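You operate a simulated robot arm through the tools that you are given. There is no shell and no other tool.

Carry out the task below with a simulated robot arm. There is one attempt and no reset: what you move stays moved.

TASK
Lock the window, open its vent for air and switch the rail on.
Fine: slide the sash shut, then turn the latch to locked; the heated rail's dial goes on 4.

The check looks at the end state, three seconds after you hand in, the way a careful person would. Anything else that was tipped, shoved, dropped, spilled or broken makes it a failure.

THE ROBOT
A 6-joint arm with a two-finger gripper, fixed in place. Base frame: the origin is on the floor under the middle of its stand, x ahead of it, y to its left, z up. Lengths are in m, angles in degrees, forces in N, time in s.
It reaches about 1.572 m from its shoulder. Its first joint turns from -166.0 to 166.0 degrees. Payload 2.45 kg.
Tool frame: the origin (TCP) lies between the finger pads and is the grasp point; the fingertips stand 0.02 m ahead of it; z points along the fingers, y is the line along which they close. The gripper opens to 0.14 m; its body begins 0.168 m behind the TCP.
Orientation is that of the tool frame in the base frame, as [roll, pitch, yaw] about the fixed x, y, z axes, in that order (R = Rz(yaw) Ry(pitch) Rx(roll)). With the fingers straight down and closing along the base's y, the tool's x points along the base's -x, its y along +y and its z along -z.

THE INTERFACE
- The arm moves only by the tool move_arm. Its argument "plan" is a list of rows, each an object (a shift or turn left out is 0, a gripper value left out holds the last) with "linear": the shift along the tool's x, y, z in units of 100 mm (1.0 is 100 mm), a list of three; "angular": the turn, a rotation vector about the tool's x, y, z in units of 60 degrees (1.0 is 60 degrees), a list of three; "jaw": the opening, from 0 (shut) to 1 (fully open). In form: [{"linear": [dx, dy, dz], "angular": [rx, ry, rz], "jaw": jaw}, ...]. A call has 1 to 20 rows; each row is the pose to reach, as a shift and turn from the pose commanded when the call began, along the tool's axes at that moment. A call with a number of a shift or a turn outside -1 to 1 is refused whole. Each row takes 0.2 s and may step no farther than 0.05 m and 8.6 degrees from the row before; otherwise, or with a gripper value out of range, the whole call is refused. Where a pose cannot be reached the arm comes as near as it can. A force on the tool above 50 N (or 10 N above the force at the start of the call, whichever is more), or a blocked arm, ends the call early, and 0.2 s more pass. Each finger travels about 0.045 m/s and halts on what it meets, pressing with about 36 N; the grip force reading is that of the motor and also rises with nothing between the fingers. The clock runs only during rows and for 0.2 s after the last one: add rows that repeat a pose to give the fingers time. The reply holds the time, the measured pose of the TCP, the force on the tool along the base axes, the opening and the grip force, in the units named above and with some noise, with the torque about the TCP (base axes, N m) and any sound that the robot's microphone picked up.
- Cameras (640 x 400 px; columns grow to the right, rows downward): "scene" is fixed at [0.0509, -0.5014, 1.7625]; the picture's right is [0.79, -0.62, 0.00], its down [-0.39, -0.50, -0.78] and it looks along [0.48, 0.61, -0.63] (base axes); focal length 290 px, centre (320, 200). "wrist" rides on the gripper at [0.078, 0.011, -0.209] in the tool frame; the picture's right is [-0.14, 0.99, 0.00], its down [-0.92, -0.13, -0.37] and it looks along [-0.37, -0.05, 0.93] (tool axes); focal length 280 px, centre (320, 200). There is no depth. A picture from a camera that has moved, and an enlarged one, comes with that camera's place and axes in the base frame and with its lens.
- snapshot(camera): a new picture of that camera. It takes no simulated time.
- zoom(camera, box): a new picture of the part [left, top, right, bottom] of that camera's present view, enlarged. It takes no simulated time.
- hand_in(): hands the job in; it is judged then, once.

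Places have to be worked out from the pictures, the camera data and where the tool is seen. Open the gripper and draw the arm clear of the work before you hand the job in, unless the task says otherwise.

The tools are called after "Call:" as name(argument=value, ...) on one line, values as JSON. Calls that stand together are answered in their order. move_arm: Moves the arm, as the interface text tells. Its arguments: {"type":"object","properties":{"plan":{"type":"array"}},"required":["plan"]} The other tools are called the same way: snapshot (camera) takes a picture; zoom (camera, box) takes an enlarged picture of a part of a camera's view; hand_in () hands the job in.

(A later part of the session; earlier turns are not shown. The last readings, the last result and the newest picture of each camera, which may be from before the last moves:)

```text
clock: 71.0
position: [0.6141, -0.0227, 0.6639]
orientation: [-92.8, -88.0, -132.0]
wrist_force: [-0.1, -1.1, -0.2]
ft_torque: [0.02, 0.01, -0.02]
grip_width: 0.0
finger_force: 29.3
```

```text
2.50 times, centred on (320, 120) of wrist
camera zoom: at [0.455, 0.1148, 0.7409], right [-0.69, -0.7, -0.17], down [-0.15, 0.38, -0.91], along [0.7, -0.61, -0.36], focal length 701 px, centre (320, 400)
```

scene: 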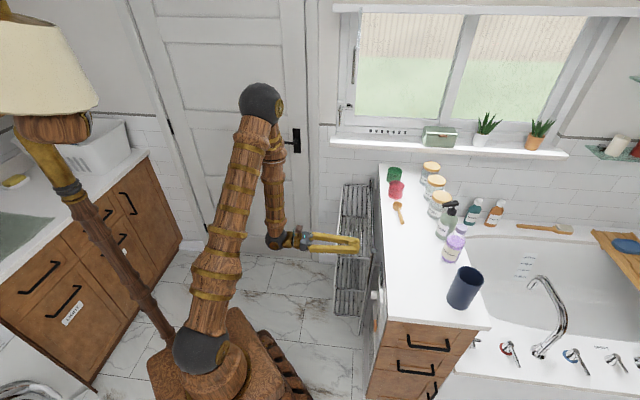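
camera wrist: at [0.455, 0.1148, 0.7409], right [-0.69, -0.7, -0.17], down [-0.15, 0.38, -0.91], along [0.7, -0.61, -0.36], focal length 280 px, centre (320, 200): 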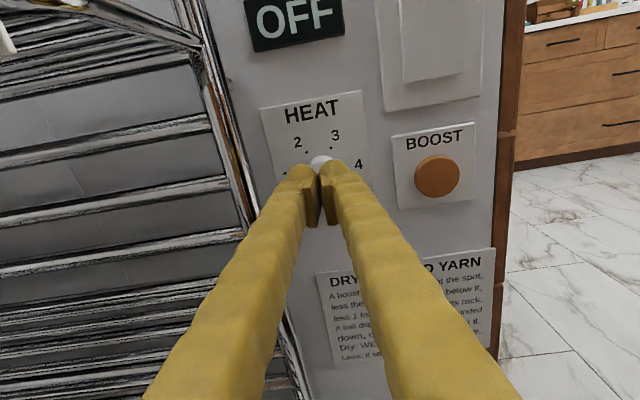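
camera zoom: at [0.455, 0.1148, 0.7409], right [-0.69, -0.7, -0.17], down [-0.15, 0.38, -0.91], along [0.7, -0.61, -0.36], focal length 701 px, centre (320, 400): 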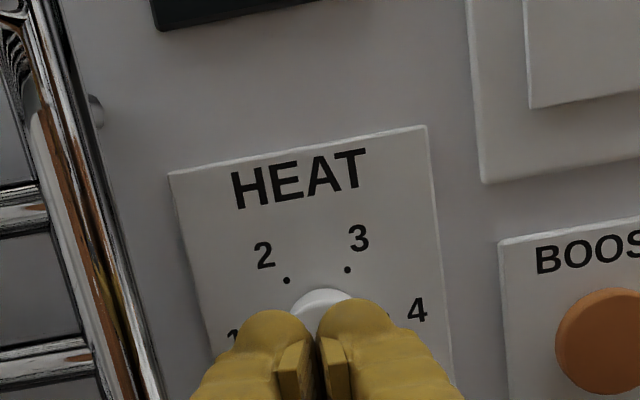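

I'm centred in front of the HEAT knob. Refining from this close view, the knob centre is about n=0.417, z=0.655 and the plate is at s≈0.549. I roll to a 45° diagonal, lower 9 mm and open to about 6 cm, so I can then turn the knob clockwise.

Call:
move_arm(plan=[{"linear": [-0.02, 0.002, 0], "angular": [0, 0, -0.125], "jaw": 0.2}, {"linear": [-0.04, 0.004, 0], "angular": [0, 0, -0.25], "jaw": 0.43}, {"linear": [-0.06, 0.006, 0], "angular": [0, 0, -0.375], "jaw": 0.43}, {"linear": [-0.08, 0.01, 0], "angular": [0, 0, -0.5], "jaw": 0.43}, {"linear": [-0.09, 0.012, 0], "angular": [0, 0, -0.625], "jaw": 0.43}, {"linear": [-0.09, 0.012, 0], "angular": [0, 0, -0.75], "jaw": 0.43}])

Call:
snapshot(camera="wrist")

Call:
zoom(camera="wrist", box=[220, 90, 420, 250])

Call:
zoom(camera="scene", box=[300, 200, 420, 340])

```text
clock: 72.3
position: [0.613, -0.0235, 0.6536]
orientation: [90.2, -47.1, 45.1]
wrist_force: [0.1, 0.5, 0.1]
ft_torque: [0.01, -0.01, 0.01]
grip_width: 0.0602
finger_force: 0.1
```

```text
taken
camera wrist: at [0.4968, 0.156, 0.7189], right [-0.58, -0.58, 0.57], down [-0.64, -0.12, -0.76], along [0.51, -0.8, -0.3], focal length 280 px, centre (320, 200)
```

wrist: 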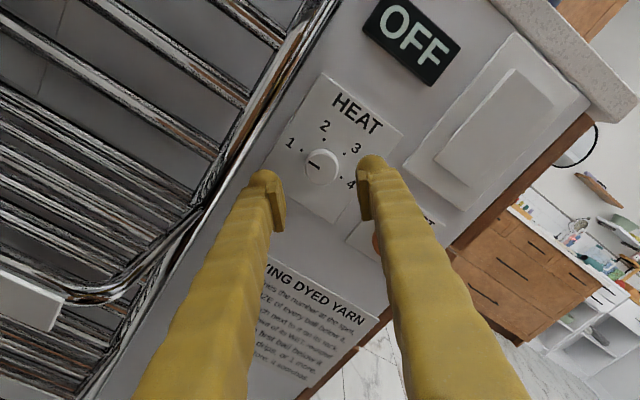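

```text
2.50 times, centred on (320, 170) of wrist
camera zoom: at [0.4968, 0.156, 0.7189], right [-0.58, -0.58, 0.57], down [-0.64, -0.12, -0.76], along [0.51, -0.8, -0.3], focal length 701 px, centre (320, 275)
```

zoom: 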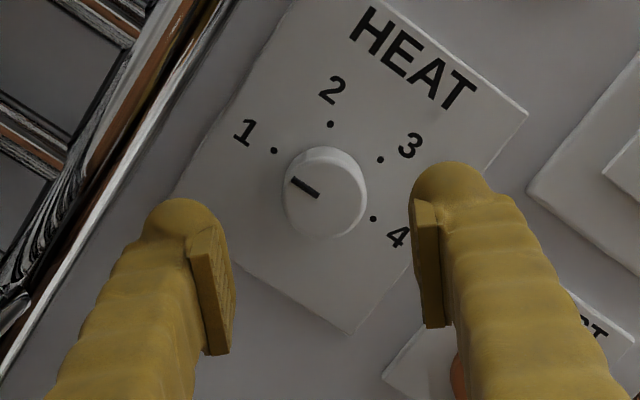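

```text
2.86 times, centred on (360, 270) of scene
camera zoom: at [0.0509, -0.5014, 1.7625], right [0.79, -0.62, 0.0], down [-0.39, -0.5, -0.78], along [0.48, 0.61, -0.63], focal length 828 px, centre (206, 0)
```

zoom: 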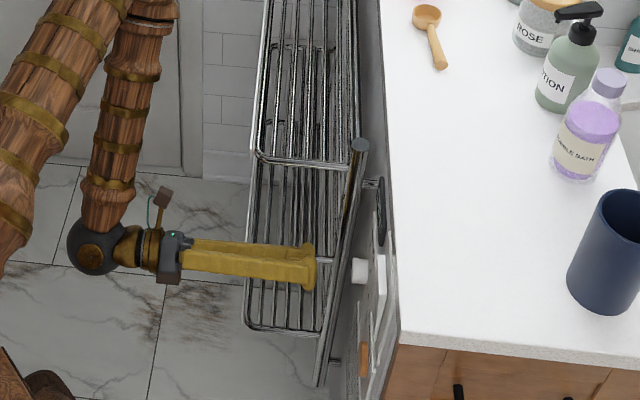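

The view is excellent: the mark is at 1, and the knob lies centred between the open fingers. I insert forward along the knob axis to about s=0.517.

Call:
move_arm(plan=[{"linear": [0, 0, 0.2], "jaw": 0.43}, {"linear": [0, 0, 0.4], "jaw": 0.43}, {"linear": [0, 0, 0.55], "jaw": 0.43}, {"linear": [0, 0, 0.66], "jaw": 0.43}])

Call:
snapshot(camera="wrist")

Call:
zoom(camera="scene", box=[300, 200, 420, 340])

```text
clock: 73.3
position: [0.6601, -0.0688, 0.6524]
orientation: [90.2, -47.1, 45.0]
wrist_force: [0.3, -0.1, 0.2]
ft_torque: [0.0, -0.04, -0.01]
grip_width: 0.0605
finger_force: 0.0
```

```text
taken
camera wrist: at [0.5438, 0.1099, 0.7195], right [-0.58, -0.58, 0.57], down [-0.64, -0.12, -0.76], along [0.51, -0.8, -0.3], focal length 280 px, centre (320, 200)
```

wrist: 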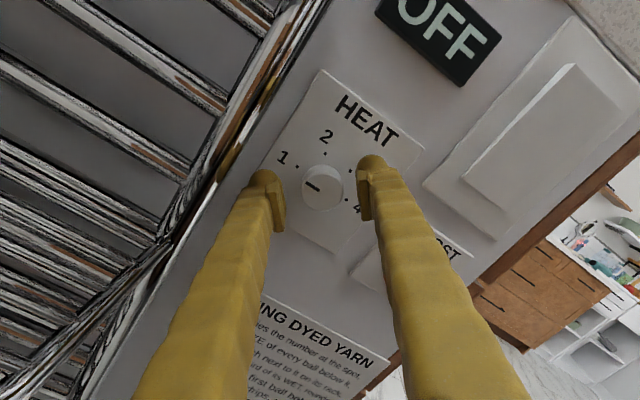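

```text
2.86 times, centred on (360, 270) of scene
camera zoom: at [0.0509, -0.5014, 1.7625], right [0.79, -0.62, 0.0], down [-0.39, -0.5, -0.78], along [0.48, 0.61, -0.63], focal length 828 px, centre (206, 0)
```

zoom: 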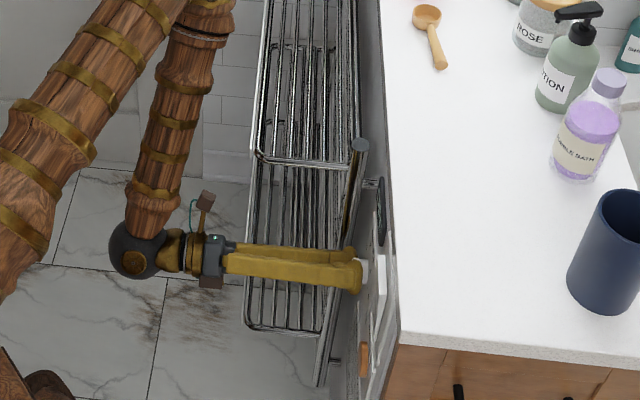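

No contact yet, and the knob face looks about level with the fingertips, so it's a bit deeper than I thought. I zoom in to measure.

Call:
zoom(camera="wrist", box=[250, 130, 400, 240])

```text
3.64 times, centred on (325, 185) of wrist
camera zoom: at [0.5438, 0.1099, 0.7195], right [-0.58, -0.58, 0.57], down [-0.64, -0.12, -0.76], along [0.51, -0.8, -0.3], focal length 1020 px, centre (302, 254)
```

zoom: 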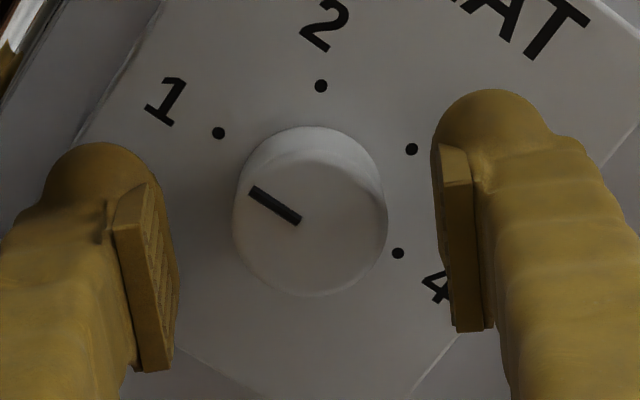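

The face is about 1 cm ahead of the TCP, so there's 1 cm of pad overlap already. I go 6 mm deeper, shift 2 mm to centre, and close on the knob.

Call:
move_arm(plan=[{"linear": [0, 0.02, 0.03], "jaw": 0.43}, {"linear": [0, 0.02, 0.06], "jaw": 0.43}, {"linear": [0, 0.02, 0.06], "jaw": 0.35}, {"linear": [0, 0.02, 0.06], "jaw": 0.28}, {"linear": [0, 0.02, 0.06], "jaw": 0.2}, {"linear": [0, 0.02, 0.06], "jaw": 0.15}, {"linear": [0, 0.02, 0.06], "jaw": 0.15}])

Call:
zoom(camera="wrist", box=[250, 130, 400, 240])

```text
clock: 75.0
position: [0.6634, -0.0737, 0.6556]
orientation: [90.2, -47.0, 45.0]
wrist_force: [1.1, -5.1, 4.3]
ft_torque: [-0.03, -0.04, 0.02]
grip_width: 0.035
finger_force: 44.9
```

```text
3.64 times, centred on (325, 185) of wrist
camera zoom: at [0.5474, 0.1047, 0.7206], right [-0.58, -0.58, 0.57], down [-0.64, -0.12, -0.76], along [0.51, -0.8, -0.3], focal length 1020 px, centre (302, 254)
```

zoom: 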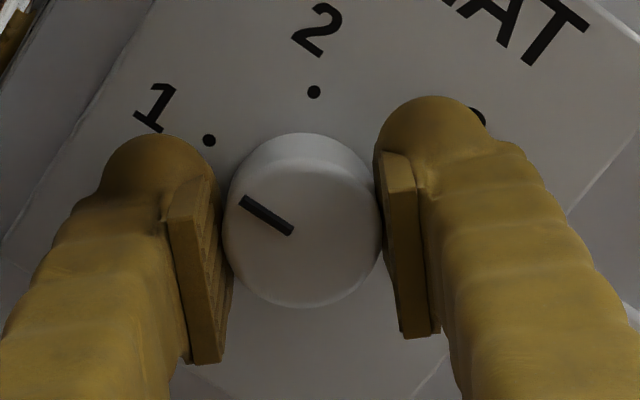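

The knob is gripped firmly (35 mm, 45 N). I turn it clockwise by 45° about the tool axis and look.

Call:
move_arm(plan=[{"angular": [0, 0, 0.125], "jaw": 0.15}, {"angular": [0, 0, 0.25], "jaw": 0.15}, {"angular": [0, 0, 0.375], "jaw": 0.15}, {"angular": [0, 0, 0.5], "jaw": 0.15}, {"angular": [0, 0, 0.625], "jaw": 0.15}, {"angular": [0, 0, 0.75], "jaw": 0.15}])

Call:
snapshot(camera="wrist")

Call:
zoom(camera="wrist", box=[250, 110, 400, 240])

```text
clock: 76.3
position: [0.6626, -0.0735, 0.6561]
orientation: [-92.4, -87.8, -132.4]
wrist_force: [19.9, -21.3, 7.9]
ft_torque: [-0.04, -0.01, 0.0]
grip_width: 0.0344
finger_force: 45.0
```

```text
taken
camera wrist: at [0.5048, 0.063, 0.7337], right [-0.69, -0.7, -0.18], down [-0.15, 0.38, -0.91], along [0.71, -0.61, -0.36], focal length 280 px, centre (320, 200)
```

wrist: 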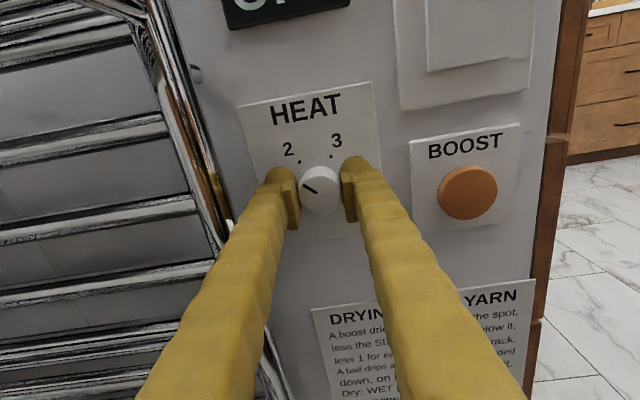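

```text
3.08 times, centred on (325, 175) of wrist
camera zoom: at [0.5048, 0.063, 0.7337], right [-0.69, -0.7, -0.18], down [-0.15, 0.38, -0.91], along [0.71, -0.61, -0.36], focal length 863 px, centre (305, 277)
```

zoom: 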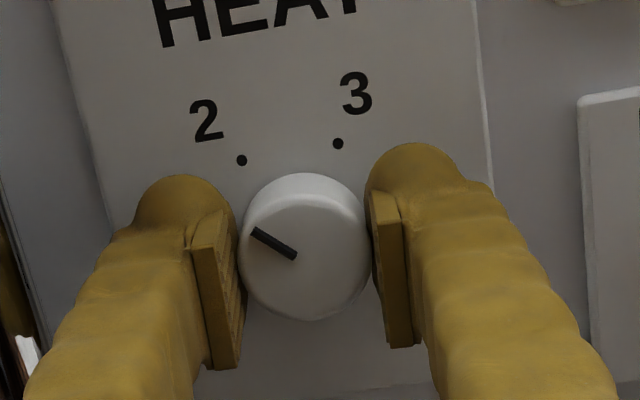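

It's turning with the gripper (mark now between 1 and 2). There's about 29 N pulling toward the panel, so I ease 1.5 mm forward and continue another 45°.

Call:
move_arm(plan=[{"linear": [0, 0, 0.015], "angular": [0, 0, 0.06], "jaw": 0.15}, {"linear": [0, 0, 0.015], "angular": [0, 0, 0.18], "jaw": 0.15}, {"linear": [0, 0, 0.015], "angular": [0, 0, 0.3], "jaw": 0.15}, {"linear": [0, 0, 0.015], "angular": [0, 0, 0.42], "jaw": 0.15}, {"linear": [0, 0, 0.015], "angular": [0, 0, 0.54], "jaw": 0.15}, {"linear": [0, 0, 0.015], "angular": [0, 0, 0.66], "jaw": 0.15}, {"linear": [0, 0, 0.015], "angular": [0, 0, 0.75], "jaw": 0.15}])

Call:
snapshot(camera="wrist")

Call:
zoom(camera="wrist", box=[250, 110, 400, 240])

Call:
zoom(camera="scene", box=[300, 200, 420, 340])

```text
clock: 78.0
position: [0.6635, -0.0756, 0.6549]
orientation: [-90.2, -42.7, -134.7]
wrist_force: [-24.2, 26.9, 0.1]
ft_torque: [0.01, 0.02, 0.01]
grip_width: 0.0341
finger_force: 44.9
```

```text
taken
camera wrist: at [0.4705, 0.0252, 0.701], right [-0.4, -0.41, -0.82], down [0.27, 0.8, -0.53], along [0.87, -0.44, -0.21], focal length 280 px, centre (320, 200)
```

wrist: 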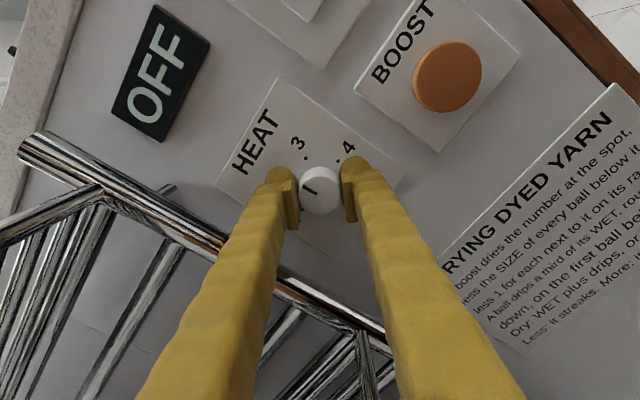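

```text
3.08 times, centred on (325, 175) of wrist
camera zoom: at [0.4705, 0.0252, 0.701], right [-0.4, -0.41, -0.82], down [0.27, 0.8, -0.53], along [0.87, -0.44, -0.21], focal length 863 px, centre (305, 277)
```

zoom: 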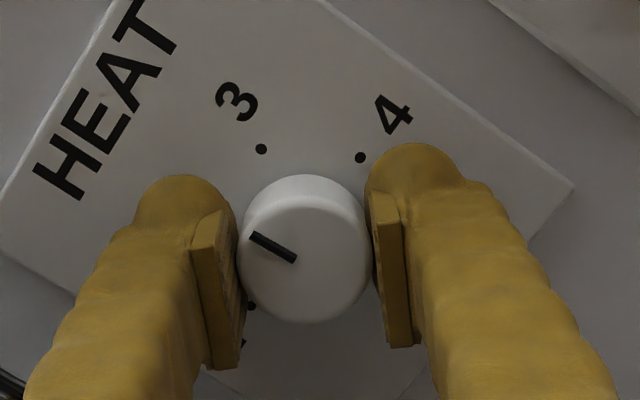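

```text
2.86 times, centred on (360, 270) of scene
camera zoom: at [0.0509, -0.5014, 1.7625], right [0.79, -0.62, 0.0], down [-0.39, -0.5, -0.78], along [0.48, 0.61, -0.63], focal length 828 px, centre (206, 0)
```

zoom: 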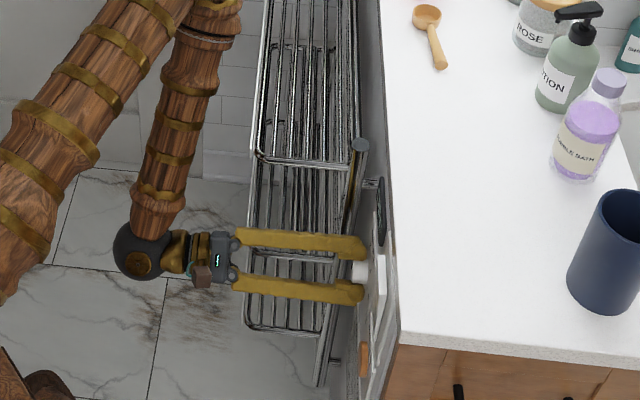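

Ninety degrees done; the mark is between 2 and 3. The last joint still has room, so I keep turning without regripping, easing back 1 mm to relieve the axial push.

Call:
move_arm(plan=[{"linear": [0, 0, -0.009], "angular": [0, 0, 0.06], "jaw": 0.15}, {"linear": [0, 0, -0.009], "angular": [0, 0, 0.18], "jaw": 0.15}, {"linear": [0, 0, -0.009], "angular": [0, 0, 0.3], "jaw": 0.15}, {"linear": [0, 0, -0.009], "angular": [0, 0, 0.42], "jaw": 0.15}, {"linear": [0, 0, -0.009], "angular": [0, 0, 0.54], "jaw": 0.15}, {"linear": [0, 0, -0.009], "angular": [0, 0, 0.66], "jaw": 0.15}, {"linear": [0, 0, -0.009], "angular": [0, 0, 0.75], "jaw": 0.15}])

Call:
snapshot(camera="wrist")

Call:
zoom(camera="wrist", box=[250, 110, 400, 240])

```text
clock: 79.5
position: [0.663, -0.0741, 0.6557]
orientation: [-90.2, 2.2, -134.8]
wrist_force: [8.0, -3.4, -12.6]
ft_torque: [0.1, 0.12, 0.12]
grip_width: 0.0341
finger_force: 45.4
```

```text
taken
camera wrist: at [0.4601, 0.017, 0.6421], right [0.12, 0.13, -0.98], down [0.38, 0.91, 0.16], along [0.92, -0.4, 0.06], focal length 280 px, centre (320, 200)
```

wrist: 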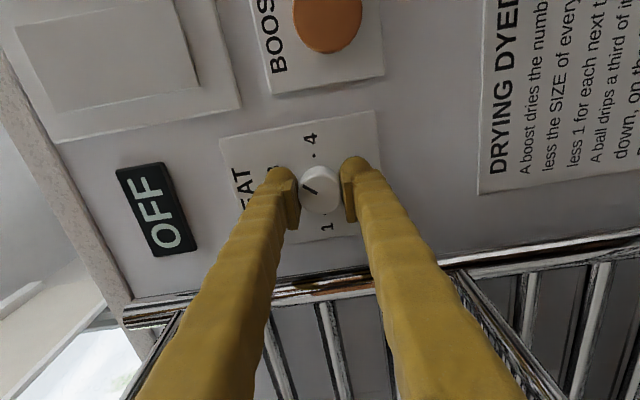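

```text
3.08 times, centred on (325, 175) of wrist
camera zoom: at [0.4601, 0.017, 0.6421], right [0.12, 0.13, -0.98], down [0.38, 0.91, 0.16], along [0.92, -0.4, 0.06], focal length 863 px, centre (305, 277)
```

zoom: 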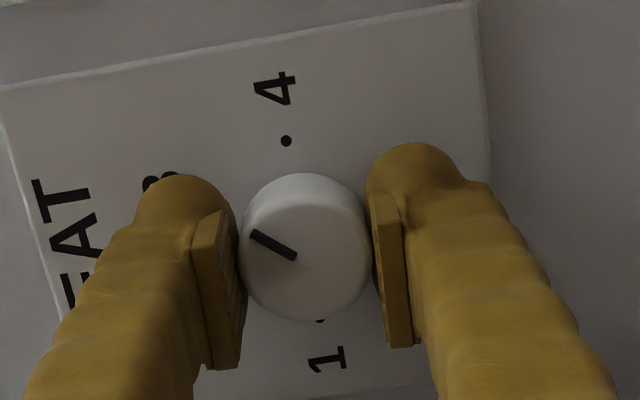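

The mark is about 50° short of 4 (near 3). I turn a further 45° and check the alignment.

Call:
move_arm(plan=[{"angular": [0, 0, 0.06], "jaw": 0.15}, {"angular": [0, 0, 0.18], "jaw": 0.15}, {"angular": [0, 0, 0.3], "jaw": 0.15}, {"angular": [0, 0, 0.42], "jaw": 0.15}, {"angular": [0, 0, 0.54], "jaw": 0.15}, {"angular": [0, 0, 0.66], "jaw": 0.15}, {"angular": [0, 0, 0.75], "jaw": 0.15}])

Call:
snapshot(camera="wrist")

Call:
zoom(camera="wrist", box=[250, 110, 400, 240])

```text
clock: 81.2
position: [0.6624, -0.0734, 0.6558]
orientation: [-90.2, 47.2, -135.0]
wrist_force: [-3.0, -9.9, -16.6]
ft_torque: [0.03, 0.03, -0.02]
grip_width: 0.0339
finger_force: 45.0
```

```text
taken
camera wrist: at [0.4832, 0.0406, 0.591], right [0.58, 0.58, -0.57], down [0.12, 0.64, 0.76], along [0.81, -0.51, 0.3], focal length 280 px, centre (320, 200)
```

wrist: 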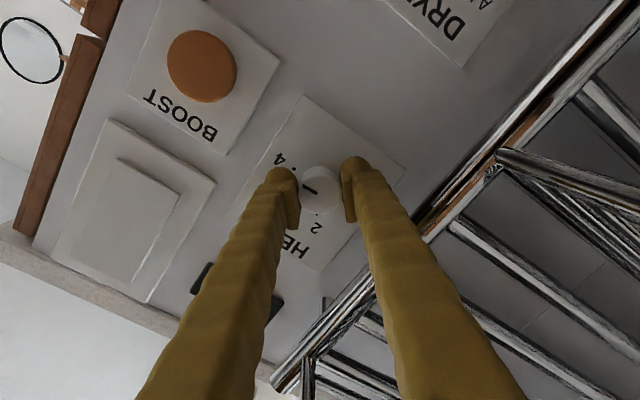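

```text
3.08 times, centred on (325, 175) of wrist
camera zoom: at [0.4832, 0.0406, 0.591], right [0.58, 0.58, -0.57], down [0.12, 0.64, 0.76], along [0.81, -0.51, 0.3], focal length 863 px, centre (305, 277)
```

zoom: 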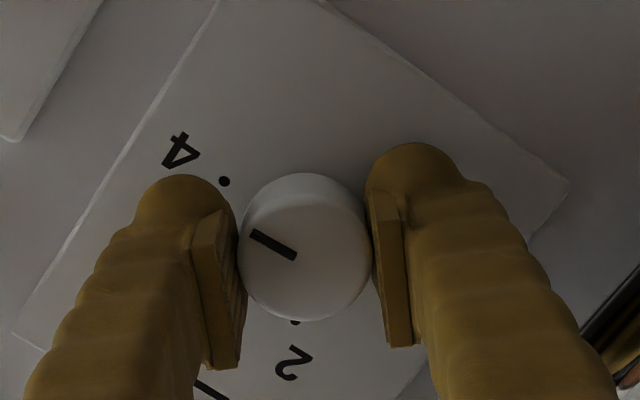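

Compared with the initial view (mark aligned to 1), the mark is now within about 6° of 4. I zoom in at full detail to measure.

Call:
zoom(camera="wrist", box=[285, 140, 365, 220])

```text
5.00 times, centred on (325, 180) of wrist
camera zoom: at [0.4832, 0.0406, 0.591], right [0.58, 0.58, -0.57], down [0.12, 0.64, 0.76], along [0.81, -0.51, 0.3], focal length 1402 px, centre (295, 300)
```

zoom: 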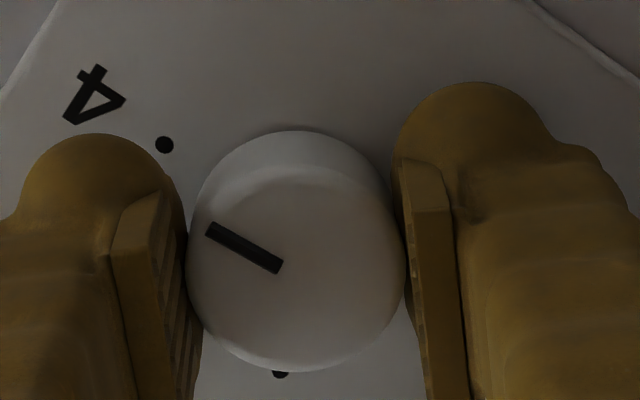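

Projecting onto the panel, the mark is about 5–6° short of 4. I turn another 6° and re-measure.

Call:
move_arm(plan=[{"angular": [0, 0, 0.05], "jaw": 0.15}, {"angular": [0, 0, 0.1], "jaw": 0.15}, {"angular": [0, 0, 0.1], "jaw": 0.15}])

Call:
zoom(camera="wrist", box=[285, 140, 365, 220])

```text
clock: 82.0
position: [0.6636, -0.0727, 0.6548]
orientation: [-90.3, 53.1, -135.1]
wrist_force: [-16.6, -3.4, -32.1]
ft_torque: [0.06, 0.43, -0.16]
grip_width: 0.0339
finger_force: 45.1
```

```text
5.00 times, centred on (325, 180) of wrist
camera zoom: at [0.4883, 0.0456, 0.5872], right [0.62, 0.62, -0.48], down [0.06, 0.58, 0.81], along [0.79, -0.53, 0.32], focal length 1402 px, centre (295, 300)
```

zoom: 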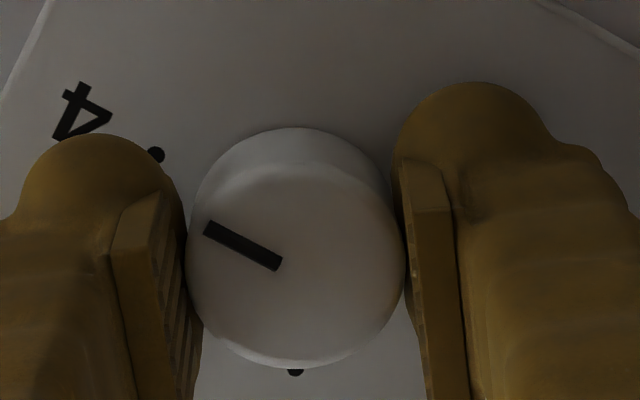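

The mark is now within about 1–2° of 4, and some resisting torque has appeared, so it may be at its end stop. I open the fingers and back out along the axis.

Call:
move_arm(plan=[{"jaw": 0.3}, {"jaw": 0.43}, {"jaw": 0.43}, {"linear": [0, 0, -0.15], "jaw": 0.43}, {"linear": [0, 0, -0.4], "jaw": 0.43}, {"linear": [0, 0, -0.65], "jaw": 0.43}])

Call:
snapshot(camera="wrist")

Call:
zoom(camera="wrist", box=[250, 90, 390, 230])

```text
clock: 83.3
position: [0.6214, -0.0229, 0.6594]
orientation: [-90.4, 52.8, -135.2]
wrist_force: [0.0, 0.0, 0.6]
ft_torque: [-0.02, 0.01, 0.0]
grip_width: 0.0602
finger_force: 0.1
out of reach, approached as far as the arm can: row 6
```

```text
taken
camera wrist: at [0.4462, 0.0952, 0.5915], right [0.61, 0.62, -0.49], down [0.06, 0.58, 0.81], along [0.79, -0.53, 0.32], focal length 280 px, centre (320, 200)
```

wrist: 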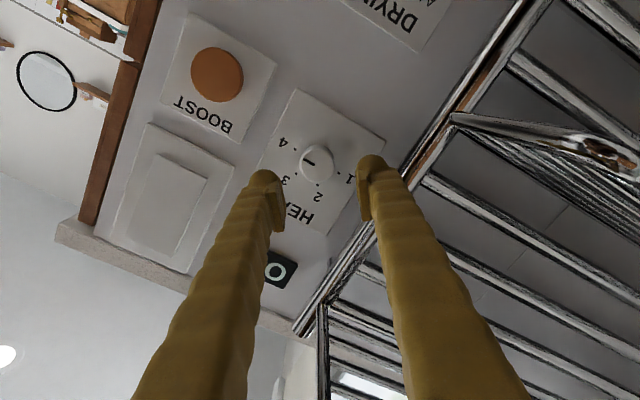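

```text
2.86 times, centred on (320, 160) of wrist
camera zoom: at [0.4462, 0.0952, 0.5915], right [0.61, 0.62, -0.49], down [0.06, 0.58, 0.81], along [0.79, -0.53, 0.32], focal length 801 px, centre (320, 314)
```

zoom: 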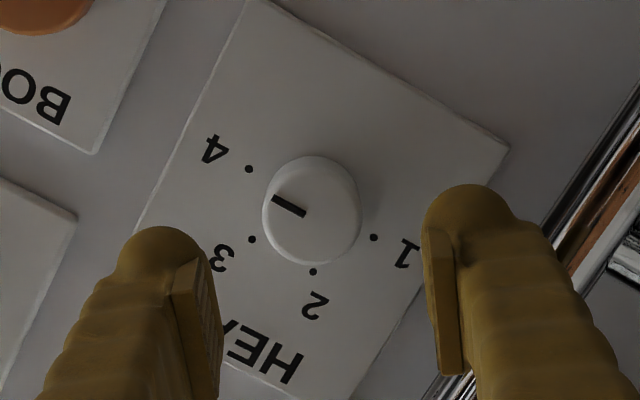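

The dial mark now points at 4 (within ~2°). Next is the rocker: raised at its top (n≈0.294, z 0.73–0.84). A level approach there would fold the elbow too far, so I'll come steeply from above. First I roll back -53° (camera to the right side) and close the fingers.

Call:
move_arm(plan=[{"angular": [0, 0, -0.126], "jaw": 0.3}, {"angular": [0, 0, -0.252], "jaw": 0.15}, {"angular": [0, 0, -0.378], "jaw": 0}, {"angular": [0, 0, -0.505], "jaw": 0}, {"angular": [0, 0, -0.631], "jaw": 0}, {"angular": [0, 0, -0.757], "jaw": 0}, {"angular": [0, 0, -0.883], "jaw": 0}])

Call:
snapshot(camera="wrist")

Call:
zoom(camera="wrist", box=[230, 70, 400, 230])

```text
clock: 85.0
position: [0.6243, -0.0252, 0.658]
orientation: [-90.1, -0.1, -134.8]
wrist_force: [0.4, 0.6, -0.1]
ft_torque: [-0.01, 0.01, -0.01]
grip_width: 0.0
finger_force: 30.0
```

```text
taken
camera wrist: at [0.4207, 0.0649, 0.6481], right [0.1, 0.1, -0.99], down [0.39, 0.91, 0.13], along [0.92, -0.4, 0.05], focal length 280 px, centre (320, 200)
```

wrist: 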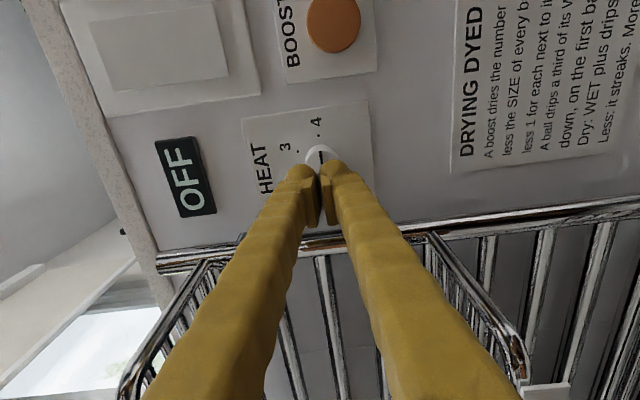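

```text
2.50 times, centred on (315, 150) of wrist
camera zoom: at [0.4207, 0.0649, 0.6481], right [0.1, 0.1, -0.99], down [0.39, 0.91, 0.13], along [0.92, -0.4, 0.05], focal length 701 px, centre (332, 325)
```

zoom: 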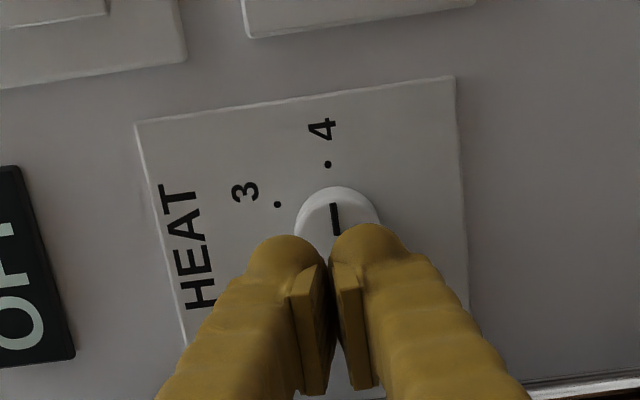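

The mark clearly points to 4; the display still reads OFF, so the rocker needs pressing. I retrace the descent path upward.

Call:
move_arm(plan=[{"linear": [-0.06, -0.31, 0.05], "jaw": 0}, {"linear": [-0.114, -0.62, 0.107], "jaw": 0}, {"linear": [-0.17, -0.8, 0.16], "jaw": 0}, {"linear": [-0.214, -0.99, 0.207], "jaw": 0}])

Call:
move_arm(plan=[{"linear": [-0.05, -0.22, 0.05], "jaw": 0}, {"linear": [-0.1, -0.43, 0.08], "jaw": 0}, {"linear": [-0.1, -0.53, 0.1], "angular": [-0.125, 0, 0], "jaw": 0}, {"linear": [-0.1, -0.63, 0.1], "angular": [-0.25, 0, 0], "jaw": 0}, {"linear": [-0.08, -0.73, 0.1], "angular": [-0.375, 0, 0], "jaw": 0}, {"linear": [-0.05, -0.83, 0.1], "angular": [-0.5, 0, 0], "jaw": 0}])

Call:
snapshot(camera="scene")

Call:
snapshot(camera="wrist")

```text
clock: 86.0
position: [0.6547, -0.0253, 0.7592]
orientation: [-90.1, 0.1, -134.7]
wrist_force: [0.0, -1.0, -0.9]
ft_torque: [-0.03, 0.01, -0.02]
grip_width: 0.0001
finger_force: 29.7
```

```text
clock: 87.3
position: [0.6649, -0.03, 0.8417]
orientation: [-120.2, 0.1, -134.8]
wrist_force: [0.2, 0.3, 0.2]
ft_torque: [0.03, -0.02, -0.02]
grip_width: 0.0
finger_force: 29.4
```

```text
taken
```

scene: 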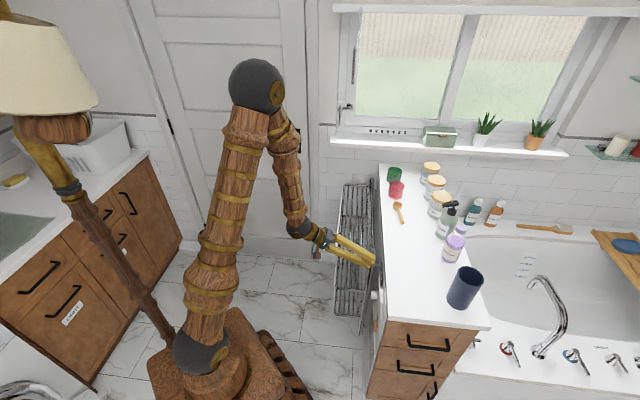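

```text
taken
camera wrist: at [0.4771, 0.0438, 0.9368], right [-0.26, 0.45, -0.86], down [0.47, 0.83, 0.3], along [0.85, -0.32, -0.42], focal length 280 px, centre (320, 200)
```

wrist: 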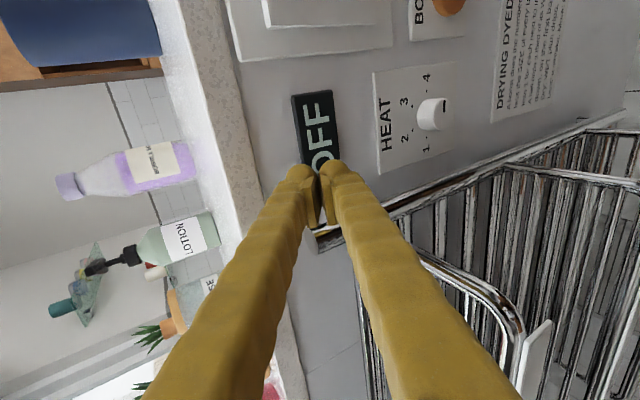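

Reachable all the way. I continue up and over to in front of the rocker, tilting to about 60° down.

Call:
move_arm(plan=[{"linear": [0.22, -0.1, -0.12], "angular": [-0.125, 0, 0], "jaw": 0}, {"linear": [0.44, -0.2, -0.24], "angular": [-0.25, 0, 0], "jaw": 0}, {"linear": [0.67, -0.3, -0.36], "angular": [-0.375, 0, 0], "jaw": 0}, {"linear": [0.89, -0.397, -0.472], "angular": [-0.5, 0, 0], "jaw": 0}])

Call:
snapshot(camera="wrist")

Call:
snapshot(camera="scene")

```text
clock: 88.3
position: [0.5884, -0.0771, 0.8981]
orientation: [-150.1, 0.3, -134.8]
wrist_force: [-0.6, -1.0, -0.6]
ft_torque: [-0.01, -0.01, 0.01]
grip_width: 0.0
finger_force: 29.3
```

```text
taken
camera wrist: at [0.4512, -0.0544, 1.0731], right [-0.51, 0.7, -0.49], down [0.6, 0.7, 0.39], along [0.62, -0.1, -0.78], focal length 280 px, centre (320, 200)
```

wrist: 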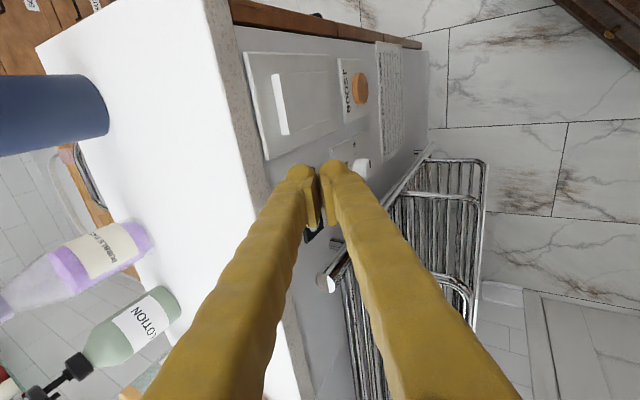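

```text
taken
```

scene: 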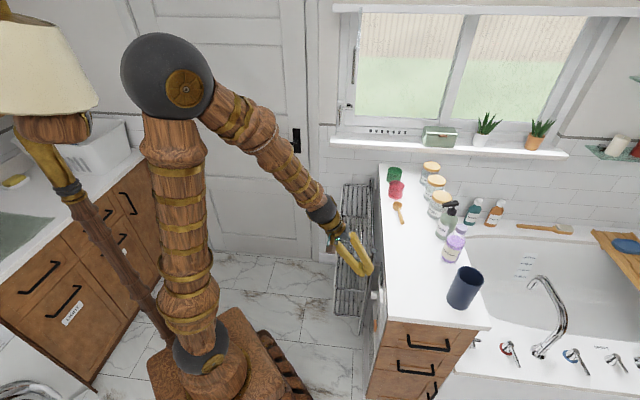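

I'm above and left of the rocker now (camera at the side). The rocker's raised top edge is near n 0.267–0.32, z≈0.84–0.855, s≈0.53. I tilt to 70° and bring the closed fingertips in front of its upper end, short of contact.

Call:
move_arm(plan=[{"linear": [0.2, 0.1, 0.14], "angular": [-0.085, 0, 0], "jaw": 0}, {"linear": [0.43, 0.2, 0.28], "angular": [-0.167, 0, 0], "jaw": 0}, {"linear": [0.665, 0.314, 0.431], "angular": [-0.167, 0, 0], "jaw": 0}])

Call:
snapshot(camera="wrist")

Call:
zoom(camera="scene", box=[310, 220, 430, 340])

```text
clock: 89.2
position: [0.5375, -0.1191, 0.843]
orientation: [-160.1, 0.2, -134.8]
wrist_force: [-0.3, -0.1, 0.5]
ft_torque: [0.0, 0.0, 0.0]
grip_width: 0.0
finger_force: 29.0
```

```text
taken
camera wrist: at [0.4244, -0.1203, 1.0367], right [-0.56, 0.75, -0.34], down [0.64, 0.66, 0.39], along [0.52, 0.01, -0.86], focal length 280 px, centre (320, 200)
```

wrist: 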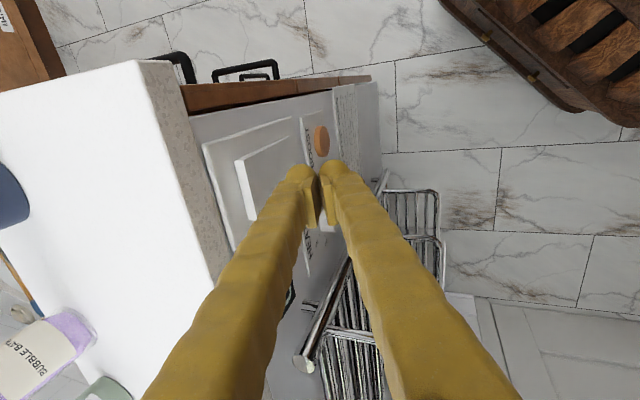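

```text
3.33 times, centred on (370, 280) of scene
camera zoom: at [0.0509, -0.5014, 1.7625], right [0.79, -0.62, 0.0], down [-0.39, -0.5, -0.78], along [0.48, 0.61, -0.63], focal length 966 px, centre (153, -67)
```

zoom: 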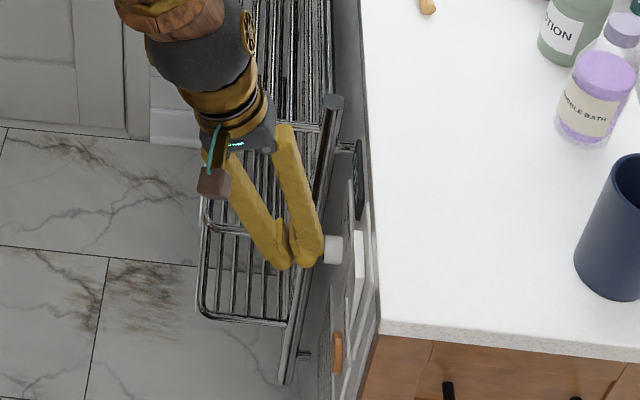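

The fingertips are in front of the rocker's upper half at the right width position. I push straight towards the panel in small steps, watching the force.

Call:
move_arm(plan=[{"linear": [0, -0.188, 0.068], "jaw": 0}, {"linear": [0, -0.26, 0.095], "jaw": 0}, {"linear": [0, -0.3, 0.109], "jaw": 0}, {"linear": [0, -0.33, 0.12], "jaw": 0}, {"linear": [0, -0.36, 0.131], "jaw": 0}])

Call:
snapshot(camera="wrist")

Call:
zoom(camera="wrist", box=[190, 90, 370, 260])

```text
clock: 90.3
position: [0.564, -0.1492, 0.8426]
orientation: [-160.1, 0.2, -134.8]
wrist_force: [0.1, -1.1, -0.7]
ft_torque: [-0.03, -0.03, 0.02]
grip_width: 0.0
finger_force: 29.8
```

```text
taken
camera wrist: at [0.4506, -0.1482, 1.0363], right [-0.56, 0.75, -0.34], down [0.64, 0.66, 0.39], along [0.52, 0.0, -0.86], focal length 280 px, centre (320, 200)
```

wrist: 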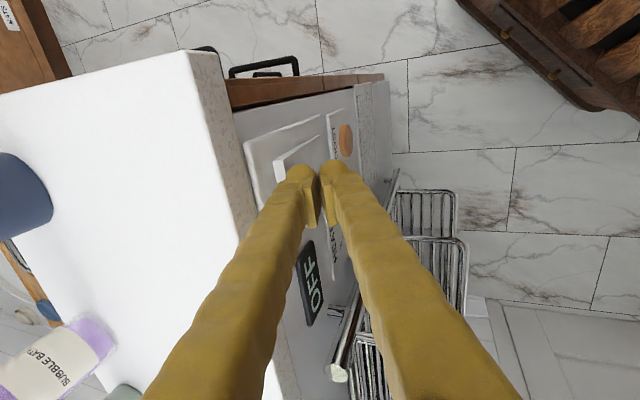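

```text
2.35 times, centred on (280, 175) of wrist
camera zoom: at [0.4506, -0.1482, 1.0363], right [-0.56, 0.75, -0.34], down [0.64, 0.66, 0.39], along [0.52, 0.0, -0.86], focal length 660 px, centre (414, 259)
```

zoom: 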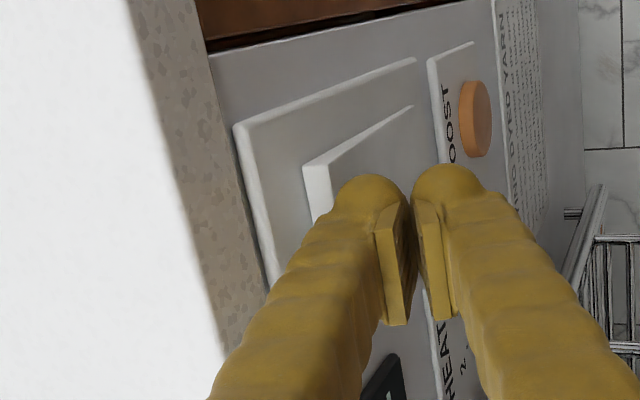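

No contact yet at s≈0.504. I continue pressing in 3 mm steps.

Call:
move_arm(plan=[{"linear": [0, -0.03, 0.011], "jaw": 0}, {"linear": [0, -0.06, 0.022], "jaw": 0}, {"linear": [0, -0.09, 0.033], "jaw": 0}, {"linear": [0, -0.11, 0.04], "jaw": 0}, {"linear": [0, -0.13, 0.047], "jaw": 0}])

Call:
zoom(camera="wrist", box=[190, 90, 370, 260])

```text
clock: 91.5
position: [0.5723, -0.158, 0.8439]
orientation: [-160.1, 0.0, -134.8]
wrist_force: [-0.7, 1.8, 1.0]
ft_torque: [-0.04, -0.01, -0.04]
grip_width: 0.0
finger_force: 29.3
```

```text
2.35 times, centred on (280, 175) of wrist
camera zoom: at [0.4601, -0.1575, 1.0371], right [-0.56, 0.75, -0.34], down [0.64, 0.66, 0.39], along [0.52, 0.0, -0.86], focal length 660 px, centre (414, 259)
```

zoom: 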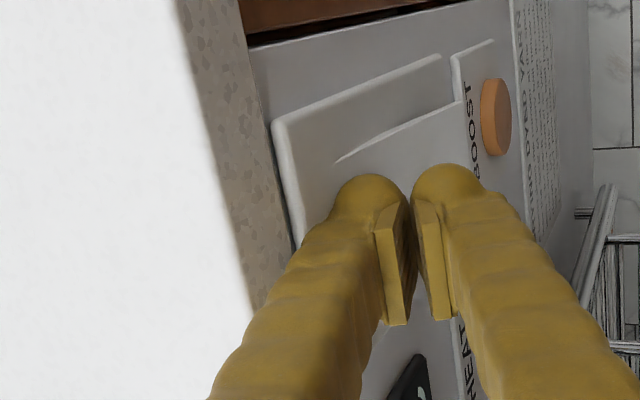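

The rocker has flipped: its top is now flush and its bottom raised. I back off and check the display.

Call:
move_arm(plan=[{"linear": [0, 0.15, -0.055], "jaw": 0}, {"linear": [0, 0.35, -0.128], "jaw": 0}, {"linear": [0, 0.5, -0.182], "jaw": 0}])

Call:
snapshot(camera="wrist")

Call:
zoom(camera="wrist", box=[190, 90, 370, 330])

```text
clock: 92.3
position: [0.5373, -0.1206, 0.845]
orientation: [-160.3, 0.1, -134.9]
wrist_force: [0.1, -0.4, 0.4]
ft_torque: [-0.01, 0.01, 0.02]
grip_width: 0.0
finger_force: 29.4
```

```text
taken
camera wrist: at [0.425, -0.1209, 1.0384], right [-0.56, 0.75, -0.34], down [0.64, 0.66, 0.39], along [0.52, 0.0, -0.86], focal length 280 px, centre (320, 200)
```

wrist: 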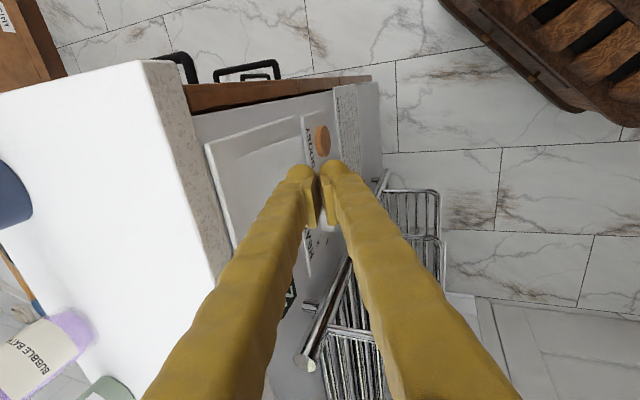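

```text
1.67 times, centred on (280, 210) of wrist
camera zoom: at [0.425, -0.1209, 1.0384], right [-0.56, 0.75, -0.34], down [0.64, 0.66, 0.39], along [0.52, 0.0, -0.86], focal length 467 px, centre (387, 183)
```

zoom: 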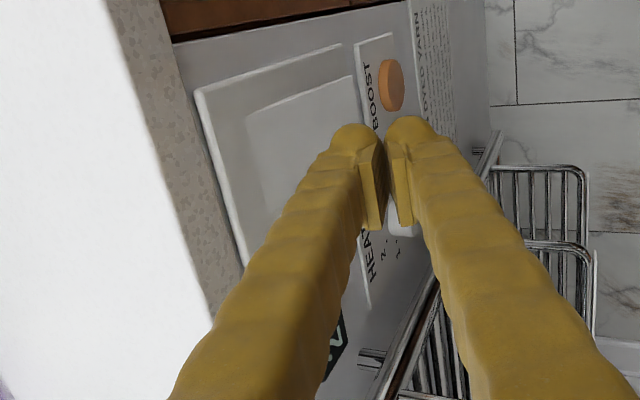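

The fingers hide the display. I withdraw along the tool axis to get a clear view of the panel.

Call:
move_arm(plan=[{"linear": [0, 0.1, -0.4], "jaw": 0}, {"linear": [0, 0.2, -0.75], "jaw": 0}, {"linear": [0, 0.3, -1.0], "jaw": 0}])

Call:
move_arm(plan=[{"linear": [-0.2, 0.2, -0.2], "angular": [0.125, 0, 0], "jaw": 0}, {"linear": [-0.4, 0.4, -0.4], "angular": [0.25, 0, 0], "jaw": 0}, {"linear": [-0.6, 0.55, -0.6], "angular": [0.375, 0, 0], "jaw": 0}])

Call:
snapshot(camera="wrist")

Call:
snapshot(camera="scene")

```text
clock: 93.2
position: [0.4897, -0.0767, 0.9298]
orientation: [-160.2, 0.2, -134.8]
wrist_force: [-1.2, -0.4, -0.4]
ft_torque: [0.03, 0.0, -0.01]
grip_width: 0.0
finger_force: 29.4
```

```text
clock: 94.0
position: [0.5014, 0.0279, 0.986]
orientation: [-137.6, 0.1, -135.3]
wrist_force: [-0.8, 5.4, 0.1]
ft_torque: [-0.68, -0.24, -0.26]
grip_width: 0.0
finger_force: 29.5
out of reach, approached as far as the arm can: row 1, 2, 3
```

```text
taken
camera wrist: at [0.3417, 0.0782, 1.1326], right [-0.42, 0.62, -0.67], down [0.55, 0.76, 0.36], along [0.73, -0.21, -0.65], focal length 280 px, centre (320, 200)
```

wrist: 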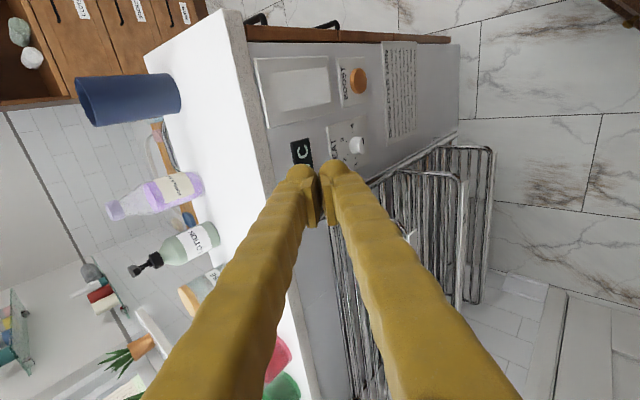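

```text
taken
```

scene: 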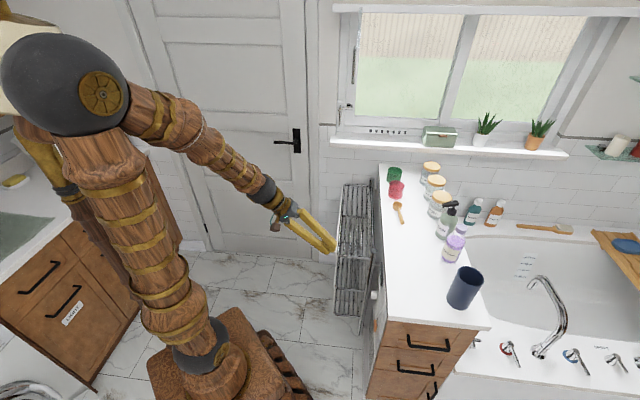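

There's a small unexpected force reading, so I hold still one row to see whether it was just motion, and zoom on the panel.

Call:
move_arm(plan=[{"linear": [0, 0, 0], "jaw": 0}])

Call:
zoom(camera="wrist", box=[240, 40, 430, 180])

Call:
zoom(camera="scene", box=[0, 0, 320, 400])

```text
clock: 94.3
position: [0.5005, 0.0324, 0.9848]
orientation: [-137.7, 0.0, -134.9]
wrist_force: [0.1, 0.9, -0.3]
ft_torque: [0.01, -0.01, 0.01]
grip_width: 0.0002
finger_force: 29.4
```

```text
2.86 times, centred on (335, 110) of wrist
camera zoom: at [0.3412, 0.0802, 1.1324], right [-0.42, 0.61, -0.67], down [0.54, 0.76, 0.36], along [0.73, -0.21, -0.65], focal length 801 px, centre (277, 457)
```

zoom: 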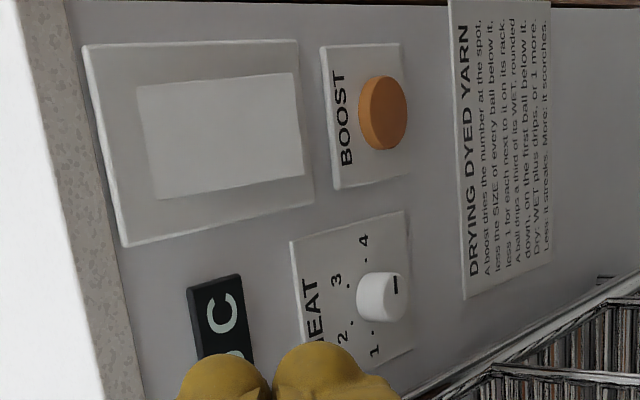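

```text
1.00 times, centred on (160, 200) of scene (not enlarged: the box is as wide or as high as the picture)
camera zoom: at [0.0509, -0.5014, 1.7625], right [0.79, -0.62, 0.0], down [-0.39, -0.5, -0.78], along [0.48, 0.61, -0.63], focal length 290 px, centre (480, 200)
```

zoom: 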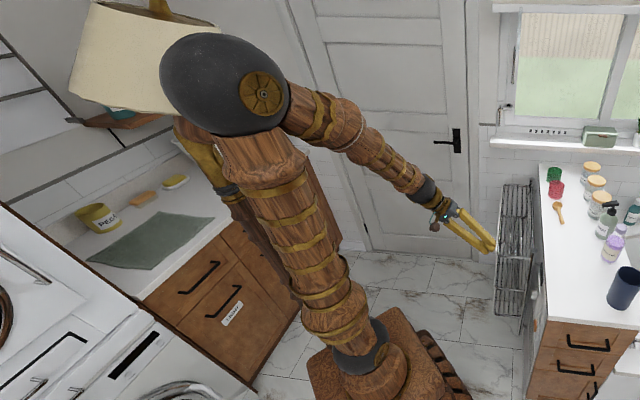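

The force was only transient. The display now ends in "C", which reads like a temperature, so the rail is on; the rocker is flipped and the dial mark is at 4. I shift a bit left for a full view of the display.

Call:
move_arm(plan=[{"linear": [-0.25, 0, -0.1], "jaw": 0}, {"linear": [-0.5, 0, -0.2], "jaw": 0}, {"linear": [-0.8, 0, -0.3], "jaw": 0}])

Call:
snapshot(camera="wrist")

Call:
zoom(camera="wrist", box=[240, 20, 400, 150])

```text
clock: 95.2
position: [0.5446, 0.1006, 1.0044]
orientation: [-137.7, 0.2, -134.8]
wrist_force: [0.1, 0.6, 0.3]
ft_torque: [-0.02, -0.01, 0.01]
grip_width: 0.0001
finger_force: 29.8
```

```text
taken
camera wrist: at [0.3839, 0.1494, 1.1527], right [-0.42, 0.61, -0.67], down [0.54, 0.76, 0.36], along [0.73, -0.21, -0.65], focal length 280 px, centre (320, 200)
```

wrist: 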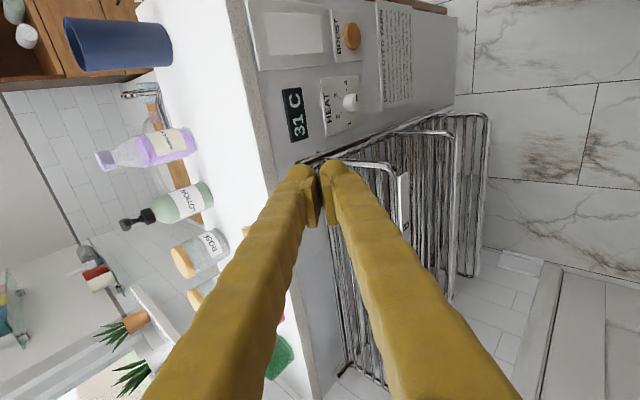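

```text
3.08 times, centred on (320, 85) of wrist
camera zoom: at [0.3839, 0.1494, 1.1527], right [-0.42, 0.61, -0.67], down [0.54, 0.76, 0.36], along [0.73, -0.21, -0.65], focal length 863 px, centre (320, 554)
```

zoom: 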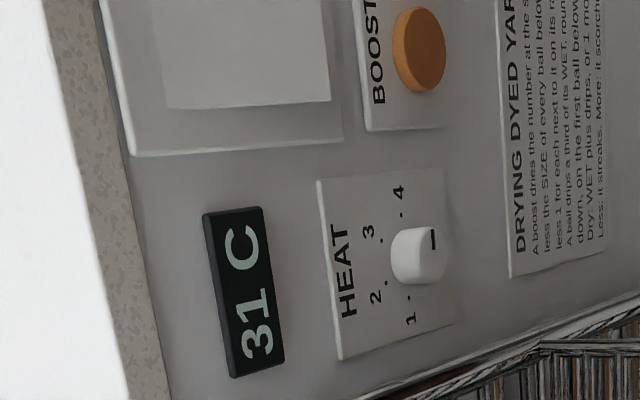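

The display reads "31 C", so the rail is on, with the dial at 4 and BOOST untouched. I raise the arm clear of the panel and rail and open the gripper.

Call:
move_arm(plan=[{"linear": [0, -0.22, -0.25], "jaw": 0}, {"linear": [0, -0.44, -0.5], "jaw": 0.2}, {"linear": [0, -0.67, -0.74], "jaw": 0.5}])

Call:
move_arm(plan=[{"linear": [-0.1, -0.22, -0.25], "jaw": 0.6}, {"linear": [-0.2, -0.44, -0.5], "jaw": 0.8}, {"linear": [-0.3, -0.67, -0.74], "jaw": 1.0}, {"linear": [-0.3, -0.67, -0.74], "jaw": 1.0}, {"linear": [-0.3, -0.67, -0.74], "jaw": 1.0}, {"linear": [-0.3, -0.67, -0.74], "jaw": 1.0}])

Call:
snapshot(camera="scene")

Call:
snapshot(camera="wrist")

```text
clock: 96.0
position: [0.5455, 0.1002, 1.106]
orientation: [-137.6, 0.1, -134.8]
wrist_force: [0.1, 0.7, -0.4]
ft_torque: [0.03, 0.01, 0.02]
grip_width: 0.0505
finger_force: 0.0
```

```text
clock: 97.3
position: [0.566, 0.1222, 1.2075]
orientation: [-137.5, 0.1, -134.8]
wrist_force: [-0.2, -0.9, 0.4]
ft_torque: [0.02, 0.01, -0.01]
grip_width: 0.1399
finger_force: 0.0
```

```text
taken
```

scene: 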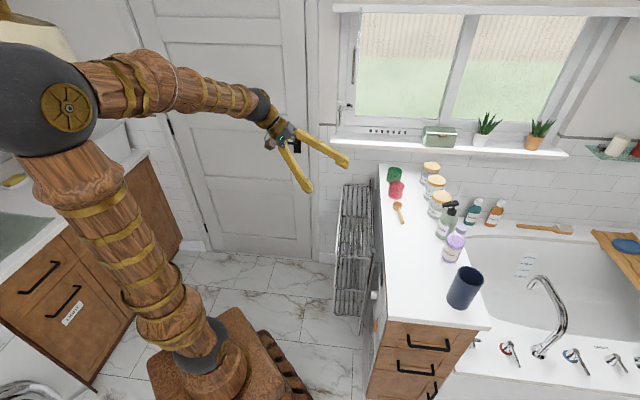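

```text
taken
camera wrist: at [0.4055, 0.1707, 1.3543], right [-0.42, 0.61, -0.67], down [0.54, 0.76, 0.36], along [0.73, -0.21, -0.65], focal length 280 px, centre (320, 200)
```

wrist: 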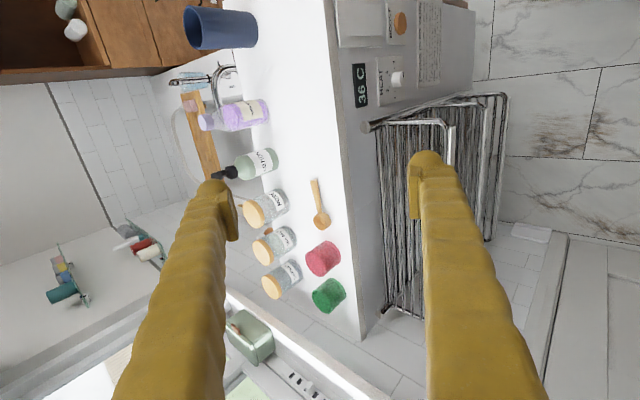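

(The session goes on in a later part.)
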